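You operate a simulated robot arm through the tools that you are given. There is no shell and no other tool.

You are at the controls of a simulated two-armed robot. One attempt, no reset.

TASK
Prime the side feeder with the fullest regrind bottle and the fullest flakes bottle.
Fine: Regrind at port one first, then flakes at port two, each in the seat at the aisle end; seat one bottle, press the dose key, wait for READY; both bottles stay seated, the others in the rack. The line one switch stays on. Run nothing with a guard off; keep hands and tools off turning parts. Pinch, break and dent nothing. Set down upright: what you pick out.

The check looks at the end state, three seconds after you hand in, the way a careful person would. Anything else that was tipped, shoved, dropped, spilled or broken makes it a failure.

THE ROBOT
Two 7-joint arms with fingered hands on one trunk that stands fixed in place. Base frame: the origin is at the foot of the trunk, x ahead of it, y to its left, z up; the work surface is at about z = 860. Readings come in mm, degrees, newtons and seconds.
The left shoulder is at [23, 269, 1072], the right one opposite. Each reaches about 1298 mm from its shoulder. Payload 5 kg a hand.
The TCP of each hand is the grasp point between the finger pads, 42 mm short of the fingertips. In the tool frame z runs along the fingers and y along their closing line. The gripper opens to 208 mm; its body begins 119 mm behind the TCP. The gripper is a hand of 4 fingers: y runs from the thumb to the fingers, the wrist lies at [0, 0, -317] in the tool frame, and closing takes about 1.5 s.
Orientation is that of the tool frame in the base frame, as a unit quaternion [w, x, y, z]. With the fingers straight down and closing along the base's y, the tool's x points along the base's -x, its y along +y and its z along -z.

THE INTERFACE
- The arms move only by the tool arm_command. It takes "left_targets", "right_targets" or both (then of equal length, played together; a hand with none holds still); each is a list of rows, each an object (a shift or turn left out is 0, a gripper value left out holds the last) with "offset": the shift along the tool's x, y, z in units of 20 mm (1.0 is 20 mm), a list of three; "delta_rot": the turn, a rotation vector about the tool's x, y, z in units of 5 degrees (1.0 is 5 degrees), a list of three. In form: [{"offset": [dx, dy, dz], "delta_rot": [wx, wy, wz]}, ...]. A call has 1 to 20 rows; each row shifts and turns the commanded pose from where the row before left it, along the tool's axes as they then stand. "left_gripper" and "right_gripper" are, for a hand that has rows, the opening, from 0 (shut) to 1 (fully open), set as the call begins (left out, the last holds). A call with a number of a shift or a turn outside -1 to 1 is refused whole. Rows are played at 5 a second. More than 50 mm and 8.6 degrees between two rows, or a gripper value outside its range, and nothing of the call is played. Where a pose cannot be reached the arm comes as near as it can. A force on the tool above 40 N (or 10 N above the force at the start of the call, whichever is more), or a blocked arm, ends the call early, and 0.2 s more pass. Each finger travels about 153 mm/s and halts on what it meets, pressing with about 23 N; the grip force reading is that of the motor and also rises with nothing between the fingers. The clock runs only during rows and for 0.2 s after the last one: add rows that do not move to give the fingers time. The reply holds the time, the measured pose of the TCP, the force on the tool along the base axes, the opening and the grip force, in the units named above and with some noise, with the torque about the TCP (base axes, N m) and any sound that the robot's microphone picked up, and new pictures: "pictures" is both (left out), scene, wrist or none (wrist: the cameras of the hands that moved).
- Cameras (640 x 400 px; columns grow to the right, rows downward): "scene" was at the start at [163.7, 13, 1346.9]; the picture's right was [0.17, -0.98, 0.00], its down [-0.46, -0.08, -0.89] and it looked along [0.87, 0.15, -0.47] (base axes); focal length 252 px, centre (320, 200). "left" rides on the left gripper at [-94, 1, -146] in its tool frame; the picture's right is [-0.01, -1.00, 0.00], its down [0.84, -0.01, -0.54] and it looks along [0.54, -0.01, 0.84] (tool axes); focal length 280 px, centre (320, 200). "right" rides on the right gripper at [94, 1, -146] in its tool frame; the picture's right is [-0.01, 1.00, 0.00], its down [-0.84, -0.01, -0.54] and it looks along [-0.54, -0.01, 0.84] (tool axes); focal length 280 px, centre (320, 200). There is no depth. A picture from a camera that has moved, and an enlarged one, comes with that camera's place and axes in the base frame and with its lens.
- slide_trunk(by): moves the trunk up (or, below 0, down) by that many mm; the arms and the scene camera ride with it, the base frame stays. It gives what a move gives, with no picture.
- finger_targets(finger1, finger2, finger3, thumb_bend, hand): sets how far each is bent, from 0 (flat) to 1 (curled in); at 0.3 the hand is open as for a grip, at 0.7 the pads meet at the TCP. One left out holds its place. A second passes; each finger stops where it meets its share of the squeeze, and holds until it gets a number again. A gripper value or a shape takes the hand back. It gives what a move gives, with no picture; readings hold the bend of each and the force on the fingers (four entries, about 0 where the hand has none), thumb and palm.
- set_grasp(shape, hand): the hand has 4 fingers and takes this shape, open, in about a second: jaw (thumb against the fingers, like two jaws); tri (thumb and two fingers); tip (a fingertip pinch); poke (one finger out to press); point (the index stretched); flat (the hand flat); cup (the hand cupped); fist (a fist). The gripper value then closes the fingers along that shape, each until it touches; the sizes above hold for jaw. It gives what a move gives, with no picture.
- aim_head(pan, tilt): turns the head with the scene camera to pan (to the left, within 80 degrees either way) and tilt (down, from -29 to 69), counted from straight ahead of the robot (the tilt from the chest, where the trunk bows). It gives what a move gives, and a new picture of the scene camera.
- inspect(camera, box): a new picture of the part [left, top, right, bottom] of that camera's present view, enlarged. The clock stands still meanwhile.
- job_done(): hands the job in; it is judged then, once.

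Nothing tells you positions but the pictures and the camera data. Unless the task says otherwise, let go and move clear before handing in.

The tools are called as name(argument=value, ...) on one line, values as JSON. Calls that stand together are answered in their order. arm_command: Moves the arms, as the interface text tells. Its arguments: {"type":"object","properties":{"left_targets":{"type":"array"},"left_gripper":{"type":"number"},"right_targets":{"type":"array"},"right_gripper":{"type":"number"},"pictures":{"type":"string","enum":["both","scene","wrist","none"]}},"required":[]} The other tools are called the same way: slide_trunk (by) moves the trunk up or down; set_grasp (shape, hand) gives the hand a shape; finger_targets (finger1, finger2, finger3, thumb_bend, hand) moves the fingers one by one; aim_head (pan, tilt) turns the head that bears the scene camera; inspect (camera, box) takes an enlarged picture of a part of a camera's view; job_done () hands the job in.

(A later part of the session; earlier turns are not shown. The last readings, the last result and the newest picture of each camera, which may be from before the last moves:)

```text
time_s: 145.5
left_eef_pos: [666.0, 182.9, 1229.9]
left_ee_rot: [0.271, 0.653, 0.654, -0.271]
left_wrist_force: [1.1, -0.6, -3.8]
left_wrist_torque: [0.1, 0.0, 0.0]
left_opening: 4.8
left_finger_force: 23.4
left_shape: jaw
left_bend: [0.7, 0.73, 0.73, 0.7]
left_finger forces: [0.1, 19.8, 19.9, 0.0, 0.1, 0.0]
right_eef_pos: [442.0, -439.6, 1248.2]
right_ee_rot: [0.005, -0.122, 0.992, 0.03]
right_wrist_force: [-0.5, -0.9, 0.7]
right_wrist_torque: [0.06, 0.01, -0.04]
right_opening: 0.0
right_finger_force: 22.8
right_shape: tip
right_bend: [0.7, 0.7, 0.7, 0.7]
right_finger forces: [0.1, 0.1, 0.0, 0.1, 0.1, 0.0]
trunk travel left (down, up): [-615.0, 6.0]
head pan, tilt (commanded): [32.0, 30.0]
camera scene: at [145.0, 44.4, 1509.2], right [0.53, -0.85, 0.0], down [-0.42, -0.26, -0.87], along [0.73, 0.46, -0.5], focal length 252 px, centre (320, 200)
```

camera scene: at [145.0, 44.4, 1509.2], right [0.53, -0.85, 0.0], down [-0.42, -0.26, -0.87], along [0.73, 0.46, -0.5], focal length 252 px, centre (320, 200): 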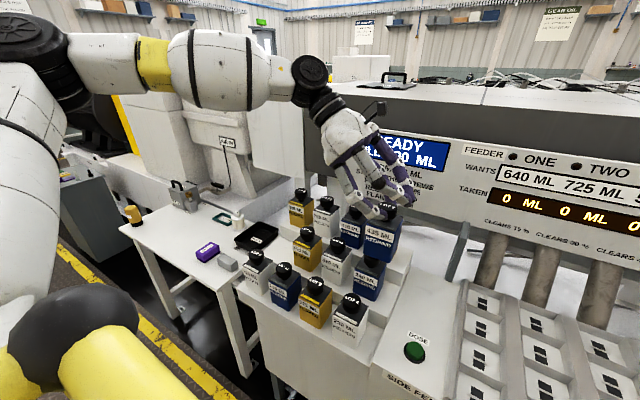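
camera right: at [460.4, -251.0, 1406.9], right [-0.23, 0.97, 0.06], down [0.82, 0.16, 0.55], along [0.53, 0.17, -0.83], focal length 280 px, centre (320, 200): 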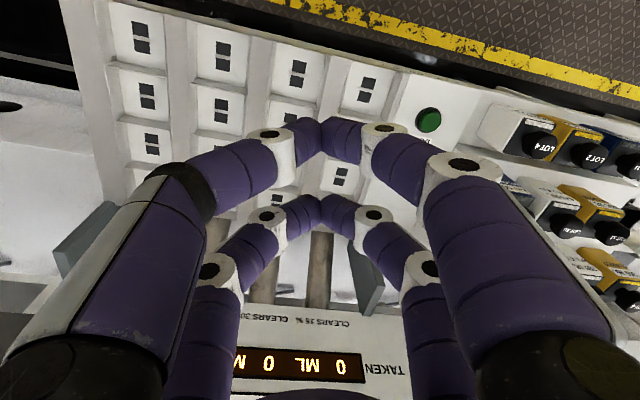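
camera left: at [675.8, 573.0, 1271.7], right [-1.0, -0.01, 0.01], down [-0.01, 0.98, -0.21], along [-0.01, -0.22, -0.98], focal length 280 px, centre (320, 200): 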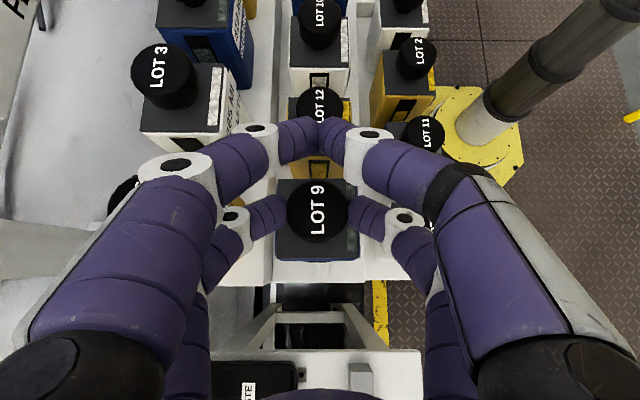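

arm_command(left_targets=[{"offset": [-0.85, 0, 0.85]}, {"offset": [-0.85, 0, 0.85]}, {"offset": [-0.85, 0, 0.85]}, {"offset": [-0.85, 0, 0.85]}, {"offset": [-0.85, 0, 0.85]}, {"offset": [0, 0, 0]}, {"offset": [0.7, 0, 0.7]}, {"offset": [0.7, 0, 0.7]}, {"offset": [0.7, 0, 0.7]}, {"offset": [0.7, 0, 0.7]}, {"offset": [0.7, 0, 0.7]}, {"offset": [0.7, 0, 0.7]}, {"offset": [0.7, 0, 0.7]}, {"offset": [0.7, 0, 0.7]}, {"offset": [0, 0, 0]}], pictures="both")

aim_head(pan=5, tilt=40)

```text
time_s: 148.7
left_eef_pos: [665.5, 64.6, 1072.0]
left_ee_rot: [0.271, 0.654, 0.653, -0.271]
left_wrist_force: [0.1, -0.3, -3.2]
left_wrist_torque: [0.03, -0.03, 0.02]
left_opening: 4.8
left_finger_force: 23.3
left_shape: jaw
left_bend: [0.7, 0.73, 0.73, 0.7]
left_finger forces: [0.1, 19.7, 19.9, 0.0, 0.1, 0.0]
right_eef_pos: [441.5, -438.8, 1248.8]
right_ee_rot: [0.005, -0.123, 0.992, 0.031]
right_wrist_force: [0.1, -0.4, 0.0]
right_wrist_torque: [0.0, -0.02, 0.01]
right_opening: 0.0
right_finger_force: 22.6
right_shape: tip
right_bend: [0.7, 0.7, 0.7, 0.7]
right_finger forces: [0.1, 0.1, 0.0, 0.1, 0.0, 0.0]
trunk travel left (down, up): [-615.0, 6.0]
head pan, tilt (commanded): [32.0, 30.0]
camera scene: at [144.7, 45.1, 1509.3], right [0.53, -0.85, 0.0], down [-0.42, -0.26, -0.87], along [0.73, 0.46, -0.5], focal length 252 px, centre (320, 200)
camera left: at [666.3, 101.2, 1241.5], right [-1.0, -0.01, 0.01], down [-0.01, 0.98, -0.21], along [-0.01, -0.22, -0.98], focal length 280 px, centre (320, 200)
```

scene: 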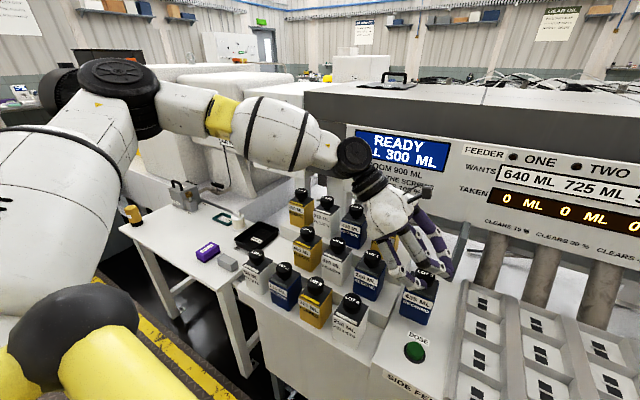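
left: 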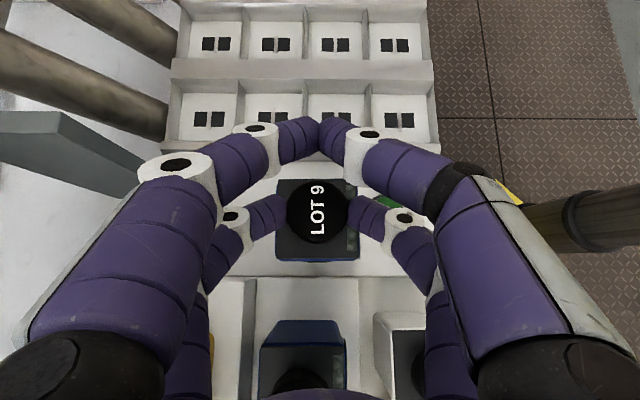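

```text
time_s: 149.6
left_eef_pos: [665.7, 64.3, 1071.8]
left_ee_rot: [0.27, 0.653, 0.654, -0.27]
left_wrist_force: [0.6, 1.8, -3.2]
left_wrist_torque: [0.04, 0.0, 0.0]
left_opening: 5.0
left_finger_force: 22.7
left_shape: jaw
left_bend: [0.7, 0.73, 0.73, 0.7]
left_finger forces: [0.0, 19.9, 19.7, 0.0, 0.0, 0.0]
right_eef_pos: [441.9, -438.6, 1248.8]
right_ee_rot: [0.005, -0.124, 0.992, 0.031]
right_wrist_force: [0.7, -0.6, 0.1]
right_wrist_torque: [-0.02, 0.0, -0.01]
right_opening: 0.0
right_finger_force: 23.1
right_shape: tip
right_bend: [0.7, 0.7, 0.7, 0.7]
right_finger forces: [0.1, 0.0, 0.0, 0.0, 0.0, 0.0]
trunk travel left (down, up): [-615.0, 6.0]
head pan, tilt (commanded): [5.0, 40.0]
camera scene: at [153.0, 4.7, 1493.9], right [0.09, -1.0, 0.0], down [-0.64, -0.06, -0.77], along [0.76, 0.07, -0.64], focal length 252 px, centre (320, 200)
```

scene: 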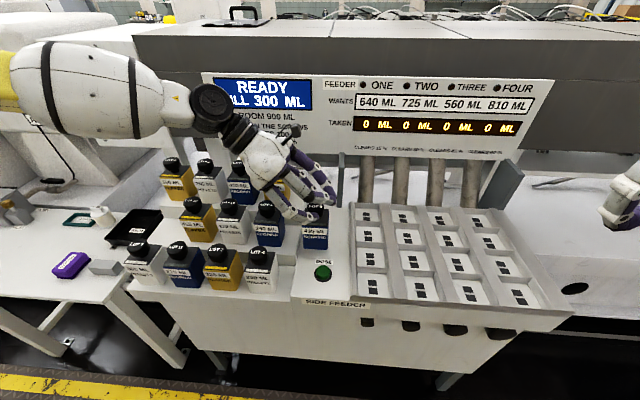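

inspect(camera="scene", box=[220, 120, 380, 300])

```text
2.22 times, centred on (300, 210) of scene
camera zoom: at [153.0, 4.7, 1493.9], right [0.09, -1.0, 0.0], down [-0.64, -0.06, -0.77], along [0.76, 0.07, -0.64], focal length 560 px, centre (364, 178)
```

zoom: 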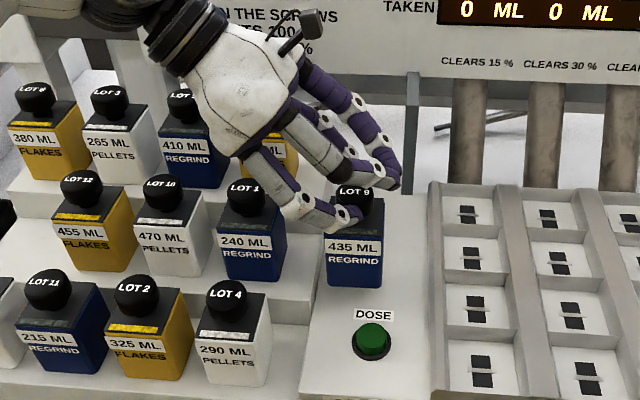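

arm_command(left_targets=[{"offset": [0.5, 0, 0.5]}, {"offset": [0.5, 0, 0.5]}, {"offset": [0.35, 0, 0.35]}, {"offset": [0.15, 0, 0.15]}, {"offset": [0, 0, 0]}], pictures="none")

inspect(camera="scene", box=[250, 170, 370, 290])

```text
time_s: 150.8
left_eef_pos: [666.2, 64.0, 1031.2]
left_ee_rot: [0.272, 0.653, 0.653, -0.27]
left_wrist_force: [1.0, 0.5, 14.9]
left_wrist_torque: [0.08, -0.02, 0.04]
left_opening: 5.2
left_finger_force: 23.4
left_shape: jaw
left_bend: [0.7, 0.73, 0.73, 0.7]
left_finger forces: [0.1, 24.5, 23.4, 0.0, 0.0, 0.0]
right_eef_pos: [440.6, -439.8, 1248.3]
right_ee_rot: [0.005, -0.123, 0.992, 0.03]
right_wrist_force: [0.0, -0.3, 0.7]
right_wrist_torque: [-0.01, -0.01, -0.01]
right_opening: 0.1
right_finger_force: 23.4
right_shape: tip
right_bend: [0.7, 0.7, 0.7, 0.7]
right_finger forces: [0.0, 0.0, 0.0, 0.1, 0.1, 0.0]
trunk travel left (down, up): [-615.0, 6.0]
head pan, tilt (commanded): [5.0, 40.0]
```

```text
3.33 times, centred on (310, 230) of scene
camera zoom: at [151.9, 4.6, 1494.2], right [0.09, -1.0, 0.0], down [-0.64, -0.06, -0.77], along [0.76, 0.07, -0.64], focal length 840 px, centre (353, 100)
```

zoom: 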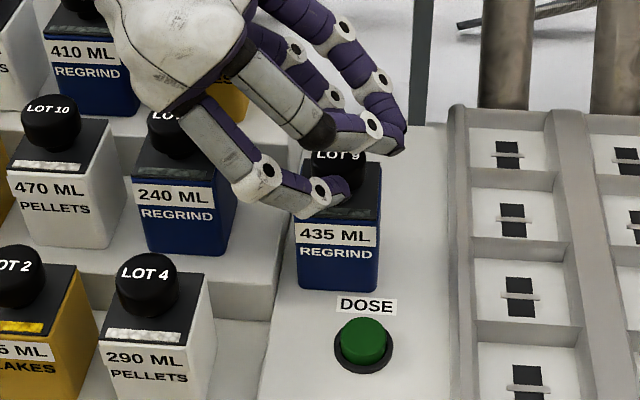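

LOT 9 stands on the deck (contact felt at 15 N). Releasing and rising straight up, then back to the left.

arm_command(left_targets=[{"offset": [0, 0, 0]}, {"offset": [0, 0, 0]}, {"offset": [0, 0, 0]}, {"offset": [-0.3, 0, -0.3]}, {"offset": [-0.7, 0, -0.7]}, {"offset": [-0.9, 0, -0.9]}, {"offset": [-0.9, 0, -0.9]}, {"offset": [-0.9, 0, -0.9]}, {"offset": [-0.9, 0, -0.9]}, {"offset": [-0.9, 0, -0.9]}, {"offset": [-0.9, 0, -0.9]}], left_gripper=0.3, pictures="both")

```text
time_s: 153.2
left_eef_pos: [666.5, 64.8, 1213.2]
left_ee_rot: [0.271, 0.653, 0.654, -0.27]
left_wrist_force: [-0.7, -0.7, 0.3]
left_wrist_torque: [-0.02, -0.01, 0.04]
left_opening: 62.0
left_finger_force: 0.1
left_shape: jaw
left_bend: [0.73, 0.74, 0.74, 0.7]
left_finger forces: [0.0, 0.0, 0.0, 0.0, 0.1, 0.0]
right_eef_pos: [440.3, -438.1, 1249.5]
right_ee_rot: [0.006, -0.123, 0.992, 0.031]
right_wrist_force: [-0.1, -0.4, 0.0]
right_wrist_torque: [0.0, 0.0, -0.01]
right_opening: 0.0
right_finger_force: 22.5
right_shape: tip
right_bend: [0.7, 0.7, 0.7, 0.7]
right_finger forces: [0.1, 0.0, 0.1, 0.0, 0.0, 0.1]
trunk travel left (down, up): [-615.0, 6.0]
head pan, tilt (commanded): [5.0, 40.0]
camera scene: at [152.4, 4.4, 1494.0], right [0.09, -1.0, 0.0], down [-0.64, -0.06, -0.77], along [0.76, 0.07, -0.64], focal length 252 px, centre (320, 200)
camera left: at [666.7, 100.6, 1381.4], right [-1.0, -0.01, 0.01], down [-0.01, 0.98, -0.21], along [-0.01, -0.21, -0.98], focal length 280 px, centre (320, 200)
```

scene: 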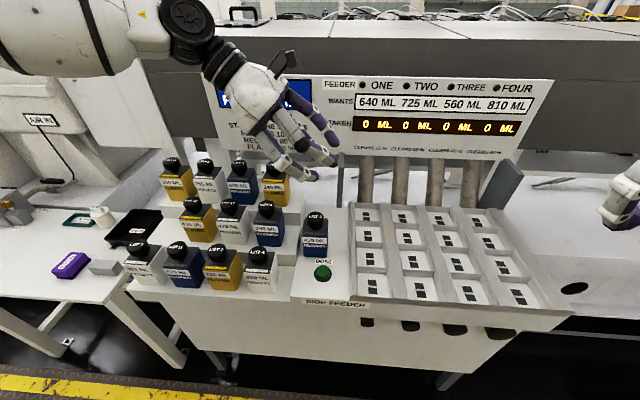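
left: 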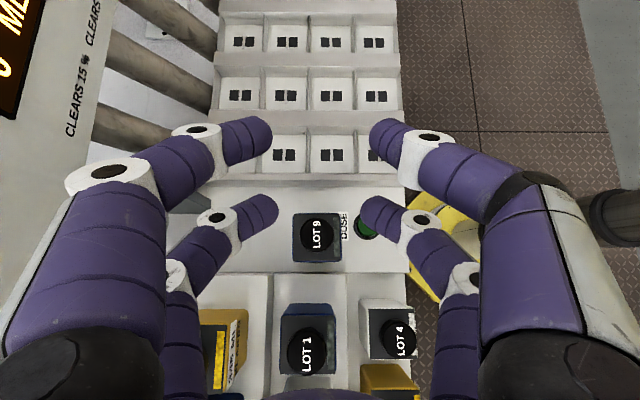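

LOT 9 stands upright on the deck. Now the left hand retreats to its side, and I straighten the right hand (vertical, yaw 0) ready to take over.

arm_command(left_targets=[{"offset": [1, 0, -1]}, {"offset": [1, 0, -1]}, {"offset": [1, 0, -1]}, {"offset": [1, 0, -1]}, {"offset": [1, 0, -1]}, {"offset": [1, 0, -1]}, {"offset": [1, 0, -1]}, {"offset": [1, 0, -1]}, {"offset": [1, 0, -1]}, {"offset": [1, 0, -1]}, {"offset": [1, 0, -1]}, {"offset": [1, 0, -1]}, {"offset": [1, 0, -1]}, {"offset": [1, 0, -1]}, {"offset": [1, 0, -1]}, {"offset": [1, 0, -1]}], right_targets=[{"delta_rot": [0.69, 0.2, 0]}, {"delta_rot": [0, 0, 0.7]}, {"delta_rot": [0, 0, 0.7]}, {"delta_rot": [0, 0, 0.7]}, {"delta_rot": [0, 0, 0.7]}, {"offset": [0, 0, 0]}, {"offset": [0, 0, 0]}, {"offset": [0, 0, 0]}, {"offset": [0, 0, 0]}, {"offset": [0, 0, 0]}, {"offset": [0, 0, 0]}, {"offset": [0, 0, 0]}, {"offset": [0, 0, 0]}, {"offset": [0, 0, 0]}, {"offset": [0, 0, 0]}, {"offset": [0, 0, 0]}], pictures="scene")

set_grasp(hand="right", shape="jaw")

```text
time_s: 156.6
left_eef_pos: [667.0, 519.0, 1209.7]
left_ee_rot: [0.271, 0.653, 0.653, -0.271]
left_wrist_force: [-0.2, 1.0, -0.2]
left_wrist_torque: [-0.04, -0.01, -0.01]
left_opening: 62.3
left_finger_force: 0.1
left_shape: jaw
left_bend: [0.73, 0.74, 0.74, 0.7]
left_finger forces: [0.0, 0.1, 0.1, 0.0, 0.0, 0.1]
right_eef_pos: [440.8, -438.1, 1247.7]
right_ee_rot: [0.0, -0.001, 1.0, -0.001]
right_wrist_force: [0.7, -0.1, 0.8]
right_wrist_torque: [-0.03, 0.03, -0.02]
right_opening: 0.2
right_finger_force: 23.1
right_shape: tip
right_bend: [0.7, 0.7, 0.7, 0.7]
right_finger forces: [0.1, 0.1, 0.1, 0.0, 0.0, 0.0]
trunk travel left (down, up): [-615.0, 6.0]
head pan, tilt (commanded): [5.0, 40.0]
camera scene: at [152.9, 5.4, 1493.8], right [0.09, -1.0, 0.0], down [-0.64, -0.06, -0.77], along [0.76, 0.07, -0.64], focal length 252 px, centre (320, 200)
```

scene: 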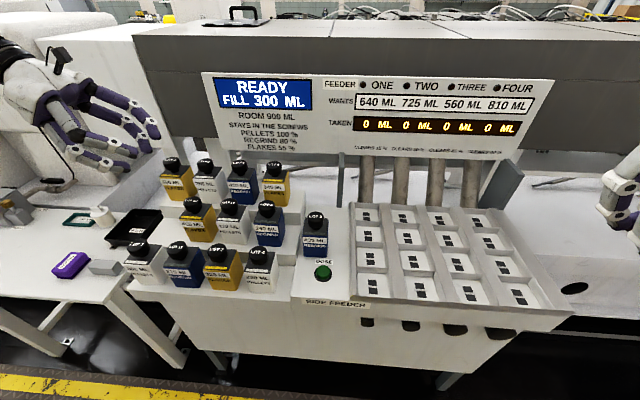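

```text
time_s: 157.5
left_eef_pos: [666.9, 516.5, 1209.7]
left_ee_rot: [0.27, 0.653, 0.653, -0.271]
left_wrist_force: [0.1, 0.6, -0.1]
left_wrist_torque: [0.02, 0.0, -0.01]
left_opening: 62.4
left_finger_force: 0.0
left_shape: jaw
left_bend: [0.73, 0.74, 0.74, 0.7]
left_finger forces: [0.0, 0.0, 0.2, 0.0, 0.1, 0.0]
right_eef_pos: [441.4, -439.4, 1247.7]
right_ee_rot: [0.0, -0.001, 1.0, -0.001]
right_wrist_force: [-0.1, 0.5, 0.5]
right_wrist_torque: [-0.01, 0.02, 0.0]
right_opening: 207.9
right_finger_force: 0.1
right_shape: jaw
right_bend: [0.3, 0.3, 0.3, 0.3]
right_finger forces: [0.1, 0.0, 0.1, 0.0, 0.1, 0.0]
trunk travel left (down, up): [-615.0, 6.0]
head pan, tilt (commanded): [5.0, 40.0]
```

arm_command(right_targets=[{"offset": [-0.49, 0.965, 0]}, {"offset": [-0.49, 0.965, 0]}, {"offset": [-0.49, 0.965, 0]}, {"offset": [-0.49, 0.965, 0]}, {"offset": [-0.49, 0.965, 0]}, {"offset": [-0.49, 0.965, 0]}, {"offset": [-0.49, 0.965, 0]}, {"offset": [-0.49, 0.965, 0]}, {"offset": [-0.49, 0.965, 0]}, {"offset": [-0.49, 0.965, 0]}, {"offset": [-0.49, 0.965, 0]}, {"offset": [-0.49, 0.965, 0]}, {"offset": [-0.49, 0.965, 0]}, {"offset": [-0.49, 0.965, 0]}, {"offset": [-0.49, 0.965, 0]}, {"offset": [-0.49, 0.965, 0]}, {"offset": [-0.49, 0.965, 0]}, {"offset": [-0.49, 0.965, 0]}, {"offset": [-0.49, 0.965, 0]}, {"offset": [-0.49, 0.965, 0]}], right_gripper=0.34, pictures="none")

arm_command(right_targets=[{"offset": [-0.49, 0.965, 0.4]}, {"offset": [-0.49, 0.965, 0.7]}, {"offset": [-0.49, 0.965, 0.7]}, {"offset": [-0.49, 0.965, 0.7]}, {"offset": [-0.49, 0.965, 0.7]}, {"offset": [-0.49, 0.965, 0.7]}, {"offset": [0, 0, 0]}], right_gripper=0.34, pictures="both")

```text
time_s: 161.7
left_eef_pos: [666.4, 518.9, 1209.5]
left_ee_rot: [0.27, 0.653, 0.654, -0.27]
left_wrist_force: [-0.6, 0.1, -0.1]
left_wrist_torque: [-0.1, 0.02, -0.01]
left_opening: 62.0
left_finger_force: 0.1
left_shape: jaw
left_bend: [0.73, 0.74, 0.74, 0.7]
left_finger forces: [0.1, 0.0, 0.1, 0.0, 0.1, 0.0]
right_eef_pos: [637.2, -50.9, 1246.6]
right_ee_rot: [0.001, 0.0, 1.0, -0.002]
right_wrist_force: [0.8, -0.1, -0.7]
right_wrist_torque: [-0.05, 0.06, -0.01]
right_opening: 71.0
right_finger_force: 0.0
right_shape: jaw
right_bend: [0.73, 0.73, 0.73, 0.7]
right_finger forces: [0.0, 0.0, 0.1, 0.0, 0.1, 0.0]
trunk travel left (down, up): [-615.0, 6.0]
head pan, tilt (commanded): [5.0, 40.0]
```

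```text
time_s: 163.3
left_eef_pos: [667.2, 515.6, 1210.6]
left_ee_rot: [0.271, 0.653, 0.653, -0.271]
left_wrist_force: [0.6, -0.8, 0.2]
left_wrist_torque: [0.06, 0.01, 0.0]
left_opening: 62.5
left_finger_force: 0.0
left_shape: jaw
left_bend: [0.73, 0.74, 0.74, 0.7]
left_finger forces: [0.0, 0.1, 0.0, 0.0, 0.0, 0.0]
right_eef_pos: [696.4, 63.0, 1170.1]
right_ee_rot: [0.0, 0.0, 1.0, -0.001]
right_wrist_force: [-0.5, -1.5, 1.1]
right_wrist_torque: [0.04, 0.01, 0.0]
right_opening: 70.9
right_finger_force: 0.1
right_shape: jaw
right_bend: [0.73, 0.73, 0.73, 0.7]
right_finger forces: [0.0, 0.0, 0.1, 0.0, 0.0, 0.0]
trunk travel left (down, up): [-615.0, 6.0]
head pan, tilt (commanded): [5.0, 40.0]
camera scene: at [152.7, 4.0, 1494.0], right [0.09, -1.0, 0.0], down [-0.64, -0.06, -0.77], along [0.76, 0.07, -0.64], focal length 252 px, centre (320, 200)
camera right: at [603.3, 62.1, 1317.1], right [0.01, 1.0, 0.0], down [0.84, -0.01, 0.54], along [0.54, -0.01, -0.84], focal length 280 px, centre (320, 200)
```

scene: 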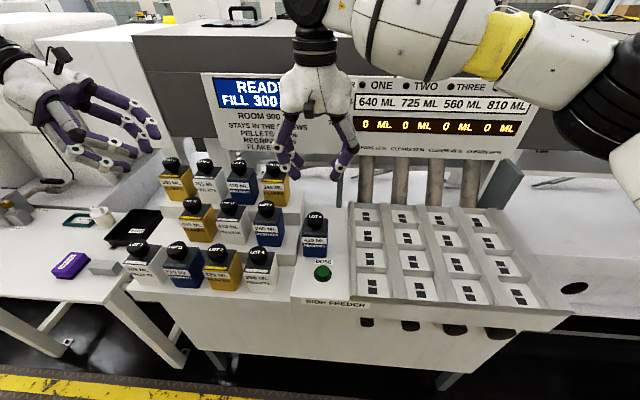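
right: 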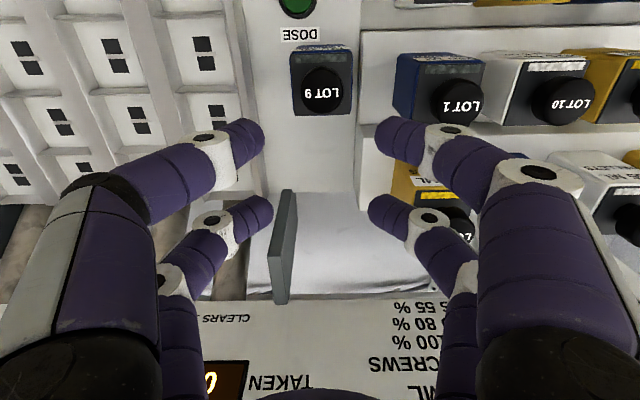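

The right hand's near pair is centred over LOT 9's cap. Descending.

arm_command(right_targets=[{"offset": [0, 0, 0.9]}, {"offset": [0, 0, 0.9]}, {"offset": [0, 0, 0.9]}, {"offset": [0, 0, 0.9]}, {"offset": [0, 0, 0.9]}, {"offset": [0, 0, 0.9]}, {"offset": [0, 0, 0.6]}, {"offset": [0, 0, 0]}], right_gripper=0.34, pictures="none")

inspect(camera="right", box=[180, 50, 460, 225])

inspect(camera="scene", box=[250, 150, 380, 280])

```text
time_s: 165.1
left_eef_pos: [666.7, 518.7, 1210.9]
left_ee_rot: [0.271, 0.653, 0.653, -0.271]
left_wrist_force: [0.7, -0.2, -0.4]
left_wrist_torque: [-0.01, 0.0, 0.01]
left_opening: 62.0
left_finger_force: 0.0
left_shape: jaw
left_bend: [0.73, 0.74, 0.74, 0.7]
left_finger forces: [0.0, 0.0, 0.0, 0.1, 0.1, 0.0]
right_eef_pos: [694.8, 61.6, 1048.7]
right_ee_rot: [0.0, -0.002, 1.0, 0.0]
right_wrist_force: [-0.6, -0.5, -1.3]
right_wrist_torque: [0.01, -0.03, 0.0]
right_opening: 71.2
right_finger_force: 0.1
right_shape: jaw
right_bend: [0.73, 0.73, 0.73, 0.7]
right_finger forces: [0.0, 0.1, 0.1, 0.0, 0.0, 0.0]
trunk travel left (down, up): [-615.0, 6.0]
head pan, tilt (commanded): [5.0, 40.0]
```

```text
2.29 times, centred on (320, 138) of right
camera zoom: at [602.8, 61.4, 1197.3], right [0.01, 1.0, 0.0], down [0.84, -0.01, 0.54], along [0.54, -0.01, -0.84], focal length 641 px, centre (320, 343)
```

zoom: 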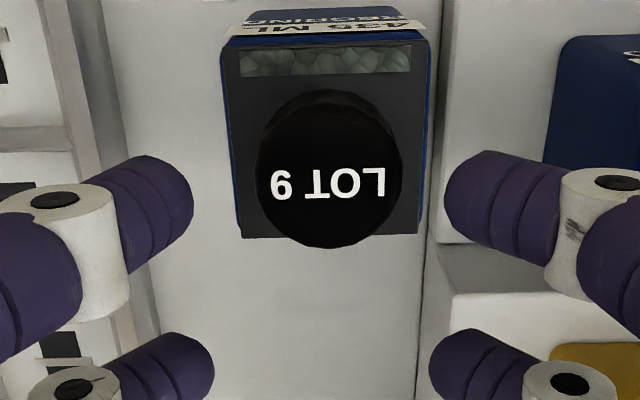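

```text
3.08 times, centred on (315, 215) of scene
camera zoom: at [152.6, 4.6, 1493.9], right [0.09, -1.0, 0.0], down [-0.64, -0.06, -0.77], along [0.76, 0.07, -0.64], focal length 775 px, centre (335, 154)
```

zoom: 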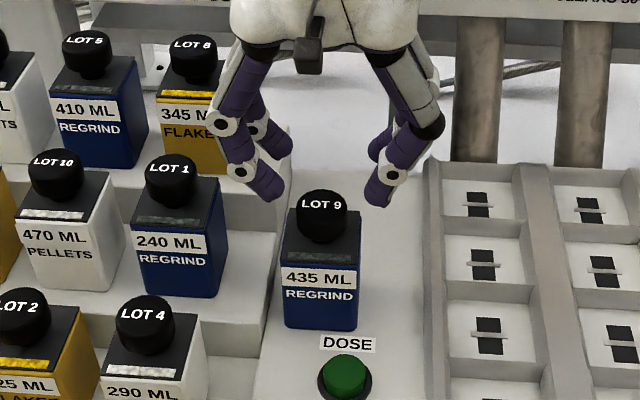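

arm_command(right_targets=[{"offset": [-0.08, 0.155, 0.5]}, {"offset": [0, 0, 0.6]}, {"offset": [0, 0, 0.43]}, {"offset": [0, 0, 0]}, {"offset": [0, 0, 0]}], right_gripper=0.3, pictures="none")

inspect(camera="right", box=[180, 50, 460, 225])

```text
time_s: 166.3
left_eef_pos: [666.2, 518.1, 1209.5]
left_ee_rot: [0.271, 0.653, 0.653, -0.27]
left_wrist_force: [1.1, 0.5, -0.4]
left_wrist_torque: [0.0, -0.01, -0.04]
left_opening: 62.1
left_finger_force: 0.0
left_shape: jaw
left_bend: [0.73, 0.74, 0.74, 0.7]
left_finger forces: [0.0, 0.0, 0.1, 0.1, 0.0, 0.1]
right_eef_pos: [698.8, 63.8, 1019.4]
right_ee_rot: [0.0, -0.001, 1.0, 0.0]
right_wrist_force: [0.5, 0.5, 0.3]
right_wrist_torque: [-0.01, 0.0, 0.04]
right_opening: 62.7
right_finger_force: 0.0
right_shape: jaw
right_bend: [0.73, 0.73, 0.73, 0.7]
right_finger forces: [0.0, 0.0, 0.0, 0.0, 0.0, 0.1]
trunk travel left (down, up): [-615.0, 6.0]
head pan, tilt (commanded): [5.0, 40.0]
```

```text
2.29 times, centred on (320, 138) of right
camera zoom: at [605.2, 64.2, 1166.5], right [0.01, 1.0, 0.0], down [0.84, -0.01, 0.54], along [0.54, -0.01, -0.84], focal length 641 px, centre (320, 343)
```

zoom: 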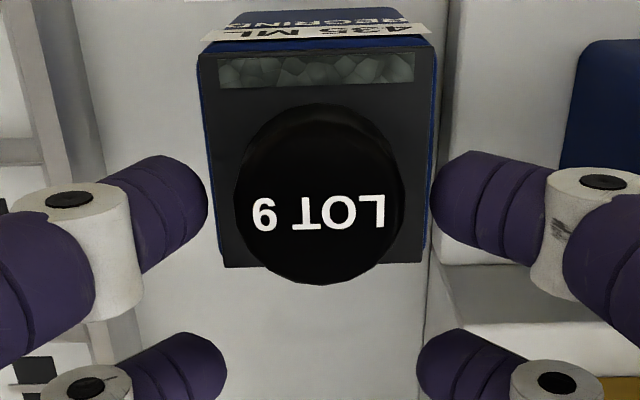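

Well centred. Closing the right hand on the cap.

arm_command(right_targets=[{"offset": [0, 0, 0]}, {"offset": [0, 0, 0]}, {"offset": [0, 0, 0]}, {"offset": [0, 0, 0]}, {"offset": [0, 0, 0]}, {"offset": [0, 0, 0]}], right_gripper=0, pictures="wrist")

arm_command(right_targets=[{"offset": [0, 0, -0.2]}, {"offset": [0, 0, -0.5]}, {"offset": [0, 0, -0.8]}, {"offset": [0, 0, -1]}, {"offset": [0, 0, 0]}, {"offset": [0, 0, 0]}], pictures="both")

```text
time_s: 167.7
left_eef_pos: [666.7, 517.4, 1211.4]
left_ee_rot: [0.27, 0.653, 0.653, -0.271]
left_wrist_force: [-0.2, -0.1, 0.5]
left_wrist_torque: [0.03, -0.03, -0.01]
left_opening: 62.1
left_finger_force: 0.0
left_shape: jaw
left_bend: [0.73, 0.74, 0.74, 0.7]
left_finger forces: [0.0, 0.0, 0.0, 0.0, 0.0, 0.1]
right_eef_pos: [698.3, 65.1, 1019.8]
right_ee_rot: [0.0, -0.001, 1.0, -0.001]
right_wrist_force: [0.2, 0.0, -0.9]
right_wrist_torque: [-0.01, -0.1, 0.02]
right_opening: 23.7
right_finger_force: 23.1
right_shape: jaw
right_bend: [0.73, 0.7, 0.7, 0.7]
right_finger forces: [20.0, 0.0, 0.1, 0.0, 20.2, 0.0]
trunk travel left (down, up): [-615.0, 6.0]
head pan, tilt (commanded): [5.0, 40.0]
camera right: at [605.2, 64.2, 1166.4], right [0.01, 1.0, 0.0], down [0.84, -0.01, 0.54], along [0.54, -0.01, -0.84], focal length 280 px, centre (320, 200)
```

right: 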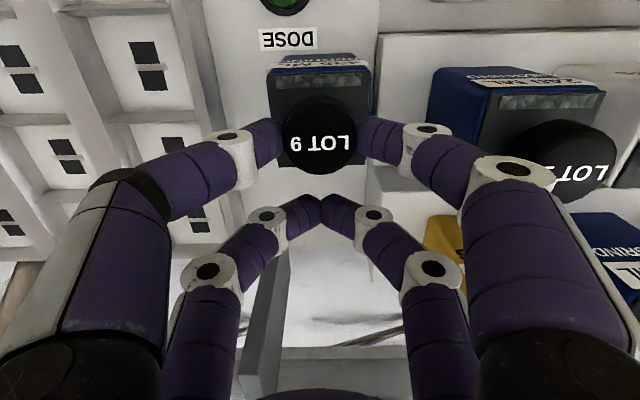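

```text
time_s: 169.1
left_eef_pos: [664.9, 516.9, 1210.5]
left_ee_rot: [0.271, 0.653, 0.653, -0.271]
left_wrist_force: [0.6, 0.5, 0.3]
left_wrist_torque: [0.02, -0.03, 0.06]
left_opening: 61.9
left_finger_force: 0.1
left_shape: jaw
left_bend: [0.73, 0.74, 0.74, 0.7]
left_finger forces: [0.0, 0.0, 0.1, 0.1, 0.0, 0.0]
right_eef_pos: [697.0, 65.5, 1068.3]
right_ee_rot: [0.0, -0.002, 1.0, -0.002]
right_wrist_force: [-0.3, -0.2, -2.9]
right_wrist_torque: [0.01, -0.13, -0.01]
right_opening: 23.8
right_finger_force: 22.9
right_shape: jaw
right_bend: [0.73, 0.7, 0.7, 0.7]
right_finger forces: [20.1, 0.0, 0.0, 0.1, 20.2, 0.0]
trunk travel left (down, up): [-615.0, 6.0]
head pan, tilt (commanded): [5.0, 40.0]
camera scene: at [152.7, 4.6, 1493.9], right [0.09, -1.0, 0.0], down [-0.64, -0.06, -0.77], along [0.76, 0.07, -0.64], focal length 252 px, centre (320, 200)
camera right: at [603.9, 64.1, 1216.0], right [0.01, 1.0, 0.0], down [0.84, -0.01, 0.54], along [0.54, -0.01, -0.84], focal length 280 px, centre (320, 200)
```

scene: 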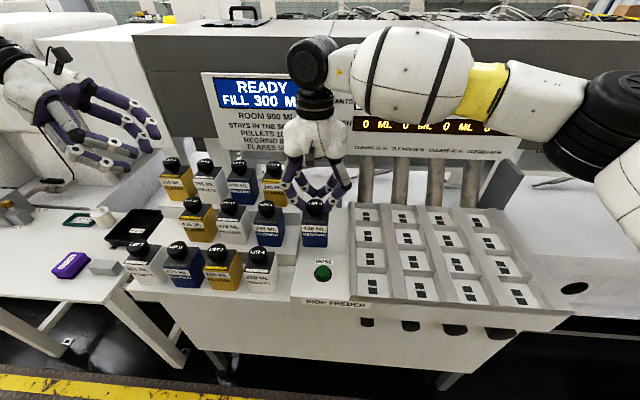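
right: 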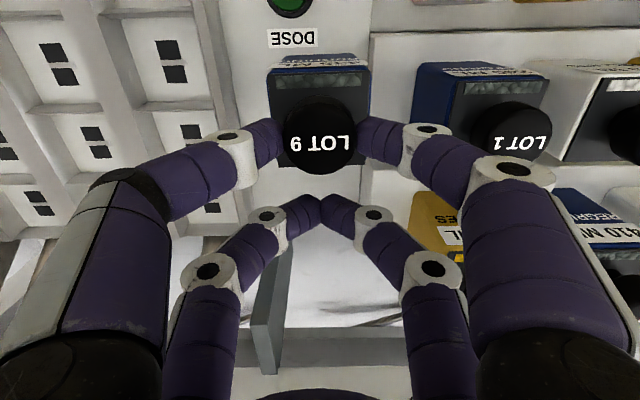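

LOT 9 is now in the right hand, load ~3 N. Carrying it to above port one's aisle-end seat.

arm_command(right_targets=[{"offset": [0, 0, -1]}, {"offset": [0, 0, -1]}, {"offset": [0.3, -0.5, 0]}, {"offset": [0.64, -0.972, 0]}, {"offset": [0.64, -0.972, 0]}, {"offset": [0.64, -0.972, 0]}, {"offset": [0.64, -0.972, 0]}, {"offset": [0.64, -0.972, 0]}, {"offset": [0.64, -0.972, 0]}, {"offset": [0.64, -0.972, 0]}, {"offset": [0.64, -0.972, 0]}, {"offset": [0.3, -0.47, 0]}, {"offset": [0, 0, 0]}, {"offset": [0, 0, 0]}], pictures="both")

aim_head(pan=-12, tilt=52)

inspect(camera="scene", box=[250, 120, 400, 260])

```text
time_s: 172.1
left_eef_pos: [667.1, 518.2, 1209.8]
left_ee_rot: [0.27, 0.653, 0.653, -0.271]
left_wrist_force: [0.0, 0.5, -0.4]
left_wrist_torque: [0.01, -0.01, 0.01]
left_opening: 62.0
left_finger_force: 0.0
left_shape: jaw
left_bend: [0.73, 0.74, 0.74, 0.7]
left_finger forces: [0.0, 0.0, 0.0, 0.0, 0.0, 0.0]
right_eef_pos: [582.0, -109.5, 1109.5]
right_ee_rot: [0.001, -0.001, 1.0, -0.001]
right_wrist_force: [-0.3, -0.5, -3.8]
right_wrist_torque: [-0.02, -0.08, -0.03]
right_opening: 23.7
right_finger_force: 23.2
right_shape: jaw
right_bend: [0.73, 0.7, 0.7, 0.7]
right_finger forces: [20.2, 0.1, 0.1, 0.1, 20.2, 0.0]
trunk travel left (down, up): [-615.0, 6.0]
head pan, tilt (commanded): [5.0, 40.0]
camera scene: at [152.9, 4.5, 1493.9], right [0.09, -1.0, 0.0], down [-0.64, -0.06, -0.77], along [0.76, 0.07, -0.64], focal length 252 px, centre (320, 200)
camera right: at [490.5, -110.1, 1256.7], right [0.01, 1.0, 0.0], down [0.84, -0.01, 0.54], along [0.54, -0.01, -0.84], focal length 280 px, centre (320, 200)
```

scene: 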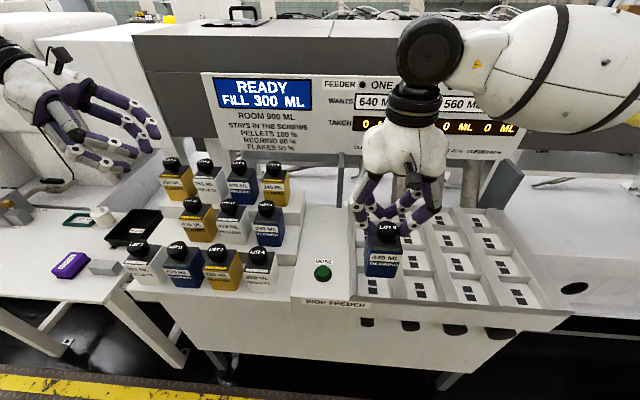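
right: 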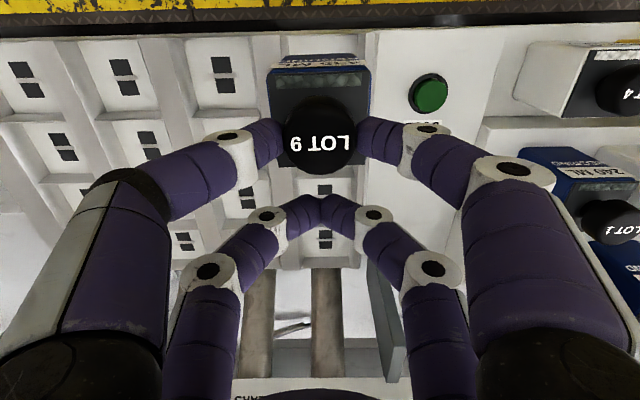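

```text
time_s: 172.9
left_eef_pos: [667.3, 516.6, 1210.4]
left_ee_rot: [0.271, 0.653, 0.653, -0.27]
left_wrist_force: [0.5, 0.4, -0.7]
left_wrist_torque: [0.0, -0.02, -0.02]
left_opening: 61.8
left_finger_force: 0.2
left_shape: jaw
left_bend: [0.73, 0.74, 0.74, 0.7]
left_finger forces: [0.0, 0.0, 0.0, 0.1, 0.0, 0.1]
right_eef_pos: [584.0, -108.7, 1108.5]
right_ee_rot: [-0.001, -0.001, 1.0, -0.001]
right_wrist_force: [-0.1, -0.1, -3.6]
right_wrist_torque: [-0.01, -0.1, 0.02]
right_opening: 23.9
right_finger_force: 22.9
right_shape: jaw
right_bend: [0.73, 0.7, 0.7, 0.7]
right_finger forces: [20.2, 0.0, 0.1, 0.1, 20.3, 0.0]
trunk travel left (down, up): [-615.0, 6.0]
head pan, tilt (commanded): [-12.0, 52.0]
camera scene: at [141.7, -18.4, 1477.1], right [-0.21, -0.98, 0.0], down [-0.77, 0.16, -0.62], along [0.6, -0.13, -0.79], focal length 252 px, centre (320, 200)
```

scene: 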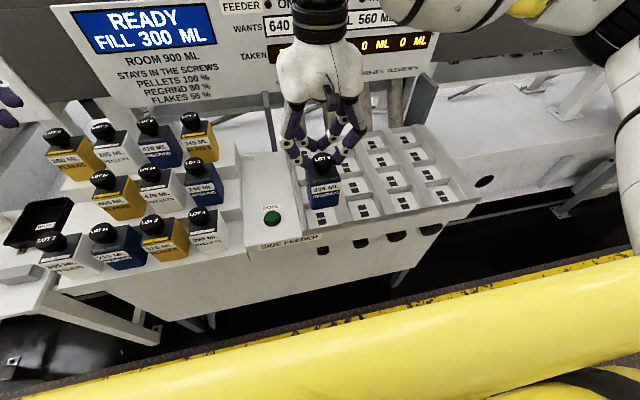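

```text
2.86 times, centred on (325, 190) of scene
camera zoom: at [141.7, -18.4, 1477.1], right [-0.21, -0.98, 0.0], down [-0.77, 0.16, -0.62], along [0.6, -0.13, -0.79], focal length 720 px, centre (306, 229)
```

zoom: 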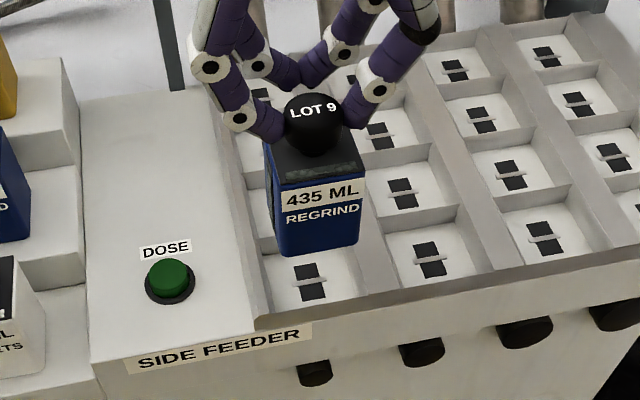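

The bottle is over the seat, estimated within 2 mm of its centre. Lowering to just above the walls for a last check.

arm_command(right_targets=[{"offset": [0.05, 0, 0.6]}, {"offset": [0, 0, 0.7]}, {"offset": [0, 0, 0.7]}, {"offset": [0, 0, 0.6]}, {"offset": [0, 0, 0.3]}, {"offset": [0, 0, 0]}, {"offset": [0, 0, 0]}], pictures="none")

inspect(camera="scene", box=[270, 130, 370, 250])

inspect(camera="right", box=[160, 20, 480, 220])

```text
time_s: 174.5
left_eef_pos: [666.0, 518.1, 1209.8]
left_ee_rot: [0.271, 0.653, 0.653, -0.271]
left_wrist_force: [-0.4, 0.4, 0.2]
left_wrist_torque: [0.0, 0.0, -0.02]
left_opening: 62.0
left_finger_force: 0.1
left_shape: jaw
left_bend: [0.73, 0.74, 0.74, 0.7]
left_finger forces: [0.1, 0.0, 0.0, 0.0, 0.0, 0.0]
right_eef_pos: [581.2, -108.7, 1051.9]
right_ee_rot: [0.0, -0.001, 1.0, -0.001]
right_wrist_force: [0.3, 0.3, -3.4]
right_wrist_torque: [-0.03, -0.08, 0.0]
right_opening: 23.9
right_finger_force: 23.3
right_shape: jaw
right_bend: [0.73, 0.7, 0.7, 0.7]
right_finger forces: [20.2, 0.1, 0.1, 0.0, 20.2, 0.0]
trunk travel left (down, up): [-615.0, 6.0]
head pan, tilt (commanded): [-12.0, 52.0]
```

```text
3.33 times, centred on (320, 190) of scene
camera zoom: at [141.7, -18.5, 1477.0], right [-0.21, -0.98, 0.0], down [-0.77, 0.16, -0.62], along [0.6, -0.13, -0.79], focal length 840 px, centre (320, 233)
```

zoom: 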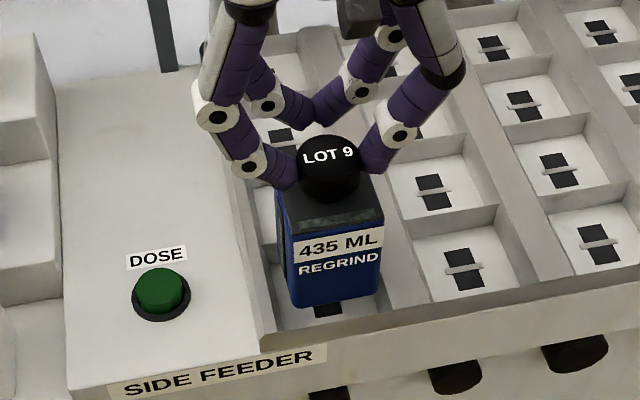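

```text
2.00 times, centred on (320, 120) of right
camera zoom: at [489.0, -109.9, 1199.5], right [0.01, 1.0, 0.0], down [0.84, -0.01, 0.54], along [0.54, -0.01, -0.84], focal length 561 px, centre (320, 360)
```

zoom: 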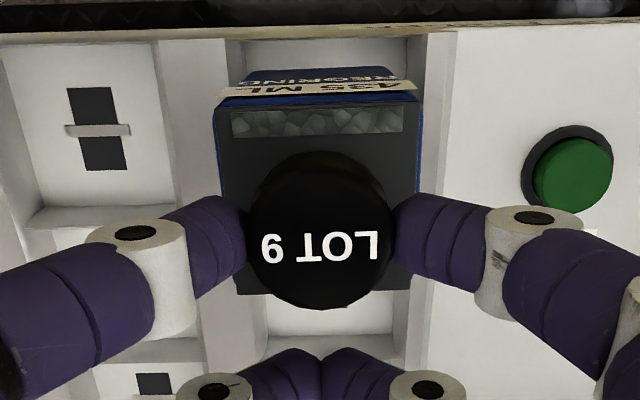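

inspect(camera="right", box=[250, 25, 400, 115])

inspect(camera="scene", box=[300, 170, 350, 240])

```text
4.27 times, centred on (325, 70) of right
camera zoom: at [489.0, -109.9, 1199.5], right [0.01, 1.0, 0.0], down [0.84, -0.01, 0.54], along [0.54, -0.01, -0.84], focal length 1196 px, centre (299, 755)
```

zoom: 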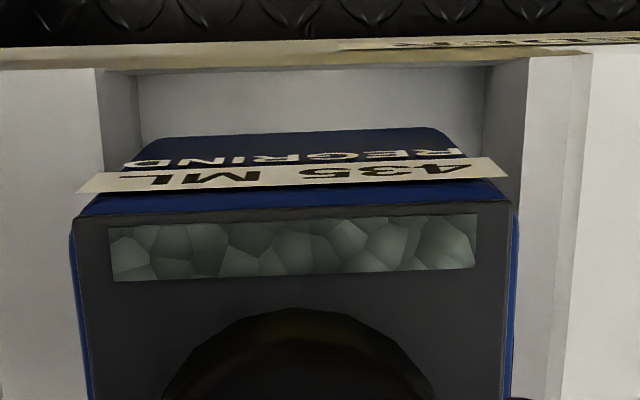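

```text
5.71 times, centred on (325, 205) of scene
camera zoom: at [141.7, -18.5, 1477.0], right [-0.21, -0.98, 0.0], down [-0.77, 0.16, -0.62], along [0.6, -0.13, -0.79], focal length 1440 px, centre (291, 171)
```

zoom: 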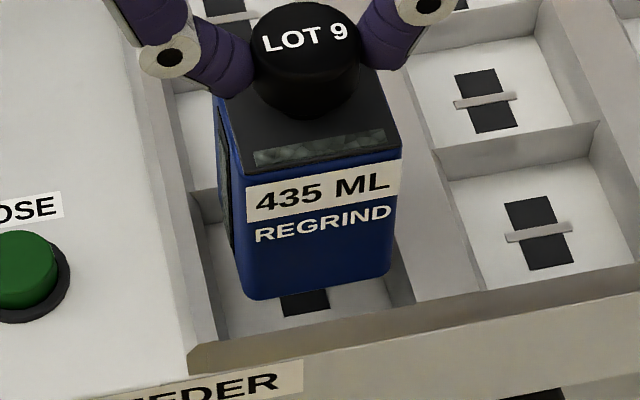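

Both views agree the bottle is ~2–3 mm right and ~3 mm too far back of the seat centre. I'll correct and lower it into the seat.

arm_command(right_targets=[{"offset": [0.15, 0.115, 0]}, {"offset": [0, 0, 0.3]}, {"offset": [0, 0, 0.3]}, {"offset": [0, 0, 0.3]}, {"offset": [0, 0, 0.3]}, {"offset": [0, 0, 0.3]}, {"offset": [0, 0, 0]}, {"offset": [0, 0, 0]}], pictures="none")

inspect(camera="scene", box=[300, 170, 350, 240])

```text
time_s: 176.3
left_eef_pos: [666.6, 517.9, 1210.9]
left_ee_rot: [0.27, 0.653, 0.653, -0.271]
left_wrist_force: [0.3, 0.6, 0.1]
left_wrist_torque: [-0.03, 0.0, 0.01]
left_opening: 61.9
left_finger_force: 0.0
left_shape: jaw
left_bend: [0.73, 0.74, 0.74, 0.7]
left_finger forces: [0.1, 0.0, 0.0, 0.0, 0.0, 0.0]
right_eef_pos: [579.7, -105.9, 1022.1]
right_ee_rot: [0.0, -0.001, 1.0, 0.0]
right_wrist_force: [0.8, 0.2, -4.7]
right_wrist_torque: [-0.01, -0.1, 0.02]
right_opening: 23.9
right_finger_force: 22.7
right_shape: jaw
right_bend: [0.73, 0.7, 0.7, 0.7]
right_finger forces: [20.2, 0.0, 0.1, 0.0, 20.2, 0.0]
trunk travel left (down, up): [-615.0, 6.0]
head pan, tilt (commanded): [-12.0, 52.0]
```

```text
5.71 times, centred on (325, 205) of scene
camera zoom: at [141.7, -18.5, 1477.0], right [-0.21, -0.98, 0.0], down [-0.77, 0.16, -0.62], along [0.6, -0.13, -0.79], focal length 1440 px, centre (291, 171)
```

zoom: 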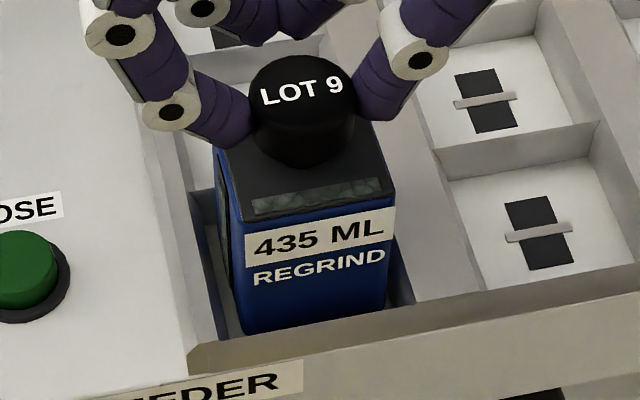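

arm_command(right_targets=[{"offset": [0, 0, 0.15]}, {"offset": [0, 0, 0.15]}, {"offset": [0, 0, 0.1]}, {"offset": [0, 0, 0]}, {"offset": [0, 0, 0]}], pictures="none")

inspect(camera="scene", box=[300, 170, 350, 240])

```text
time_s: 177.6
left_eef_pos: [665.8, 517.0, 1211.1]
left_ee_rot: [0.272, 0.652, 0.654, -0.27]
left_wrist_force: [0.4, -0.1, -0.1]
left_wrist_torque: [0.02, 0.01, -0.02]
left_opening: 62.0
left_finger_force: 0.1
left_shape: jaw
left_bend: [0.73, 0.74, 0.74, 0.7]
left_finger forces: [0.0, 0.1, 0.0, 0.0, 0.0, 0.1]
right_eef_pos: [578.9, -106.4, 1016.0]
right_ee_rot: [0.002, 0.0, 1.0, 0.001]
right_wrist_force: [-1.3, -1.0, 20.6]
right_wrist_torque: [-0.13, 0.66, 0.0]
right_opening: 26.3
right_finger_force: 23.3
right_shape: jaw
right_bend: [0.74, 0.7, 0.7, 0.71]
right_finger forces: [24.0, 0.0, 0.0, 0.0, 25.3, 0.0]
trunk travel left (down, up): [-615.0, 6.0]
head pan, tilt (commanded): [-12.0, 52.0]
stopped in row 5 (right hand): the force on the tool passed its limit at 40 N (the readings are from after the stop); the commanded pose is now the measured one
```

```text
5.71 times, centred on (325, 205) of scene
camera zoom: at [140.9, -18.4, 1476.9], right [-0.21, -0.98, 0.0], down [-0.77, 0.16, -0.62], along [0.6, -0.13, -0.79], focal length 1440 px, centre (291, 171)
```

zoom: 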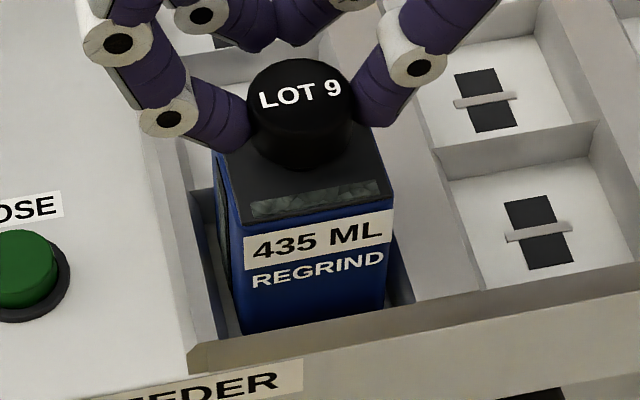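

Contact with the seat floor. Releasing and checking that it stands square and upright.

arm_command(right_targets=[{"offset": [0, 0, 0]}, {"offset": [0, 0, 0]}, {"offset": [0, 0, 0]}, {"offset": [0, 0, 0]}], right_gripper=0.3, pictures="none")

inspect(camera="scene", box=[290, 150, 360, 245])

inspect(camera="right", box=[160, 20, 480, 220])

```text
time_s: 178.6
left_eef_pos: [666.0, 517.0, 1210.7]
left_ee_rot: [0.27, 0.653, 0.654, -0.27]
left_wrist_force: [0.2, -0.2, 0.0]
left_wrist_torque: [0.05, -0.05, 0.0]
left_opening: 62.0
left_finger_force: 0.1
left_shape: jaw
left_bend: [0.73, 0.74, 0.74, 0.7]
left_finger forces: [0.0, 0.0, 0.0, 0.1, 0.1, 0.0]
right_eef_pos: [579.4, -106.1, 1015.2]
right_ee_rot: [0.0, 0.0, 1.0, 0.0]
right_wrist_force: [-0.2, 0.1, 0.0]
right_wrist_torque: [0.01, -0.04, -0.01]
right_opening: 62.2
right_finger_force: 0.1
right_shape: jaw
right_bend: [0.74, 0.73, 0.73, 0.7]
right_finger forces: [0.1, 0.0, 0.0, 0.0, 0.0, 0.0]
trunk travel left (down, up): [-615.0, 6.0]
head pan, tilt (commanded): [-12.0, 52.0]
```

```text
4.21 times, centred on (325, 198) of scene
camera zoom: at [141.2, -18.5, 1477.1], right [-0.21, -0.98, 0.0], down [-0.77, 0.16, -0.62], along [0.6, -0.13, -0.79], focal length 1061 px, centre (299, 210)
```

zoom: 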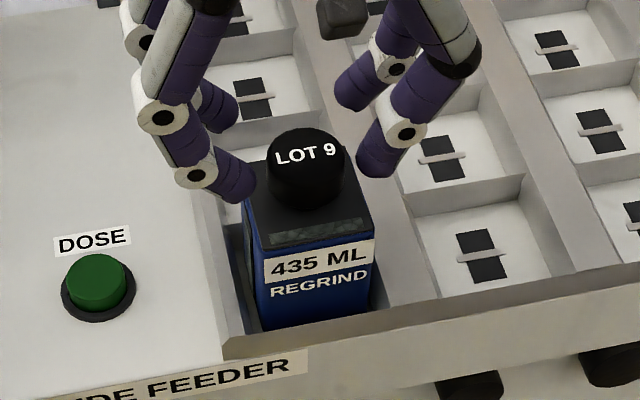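

```text
2.00 times, centred on (320, 120) of right
camera zoom: at [485.8, -107.7, 1161.8], right [0.01, 1.0, 0.0], down [0.84, -0.01, 0.54], along [0.54, -0.01, -0.84], focal length 561 px, centre (320, 360)
```

zoom: 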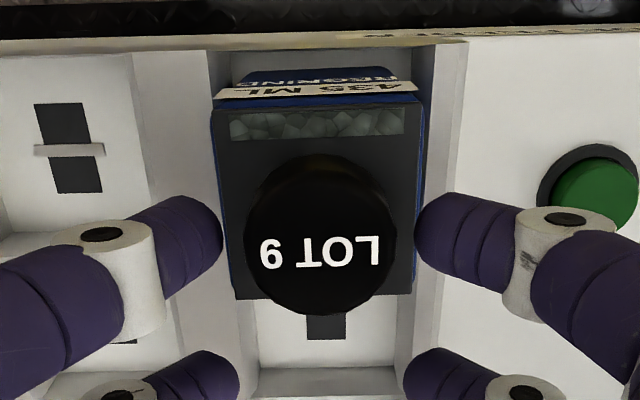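

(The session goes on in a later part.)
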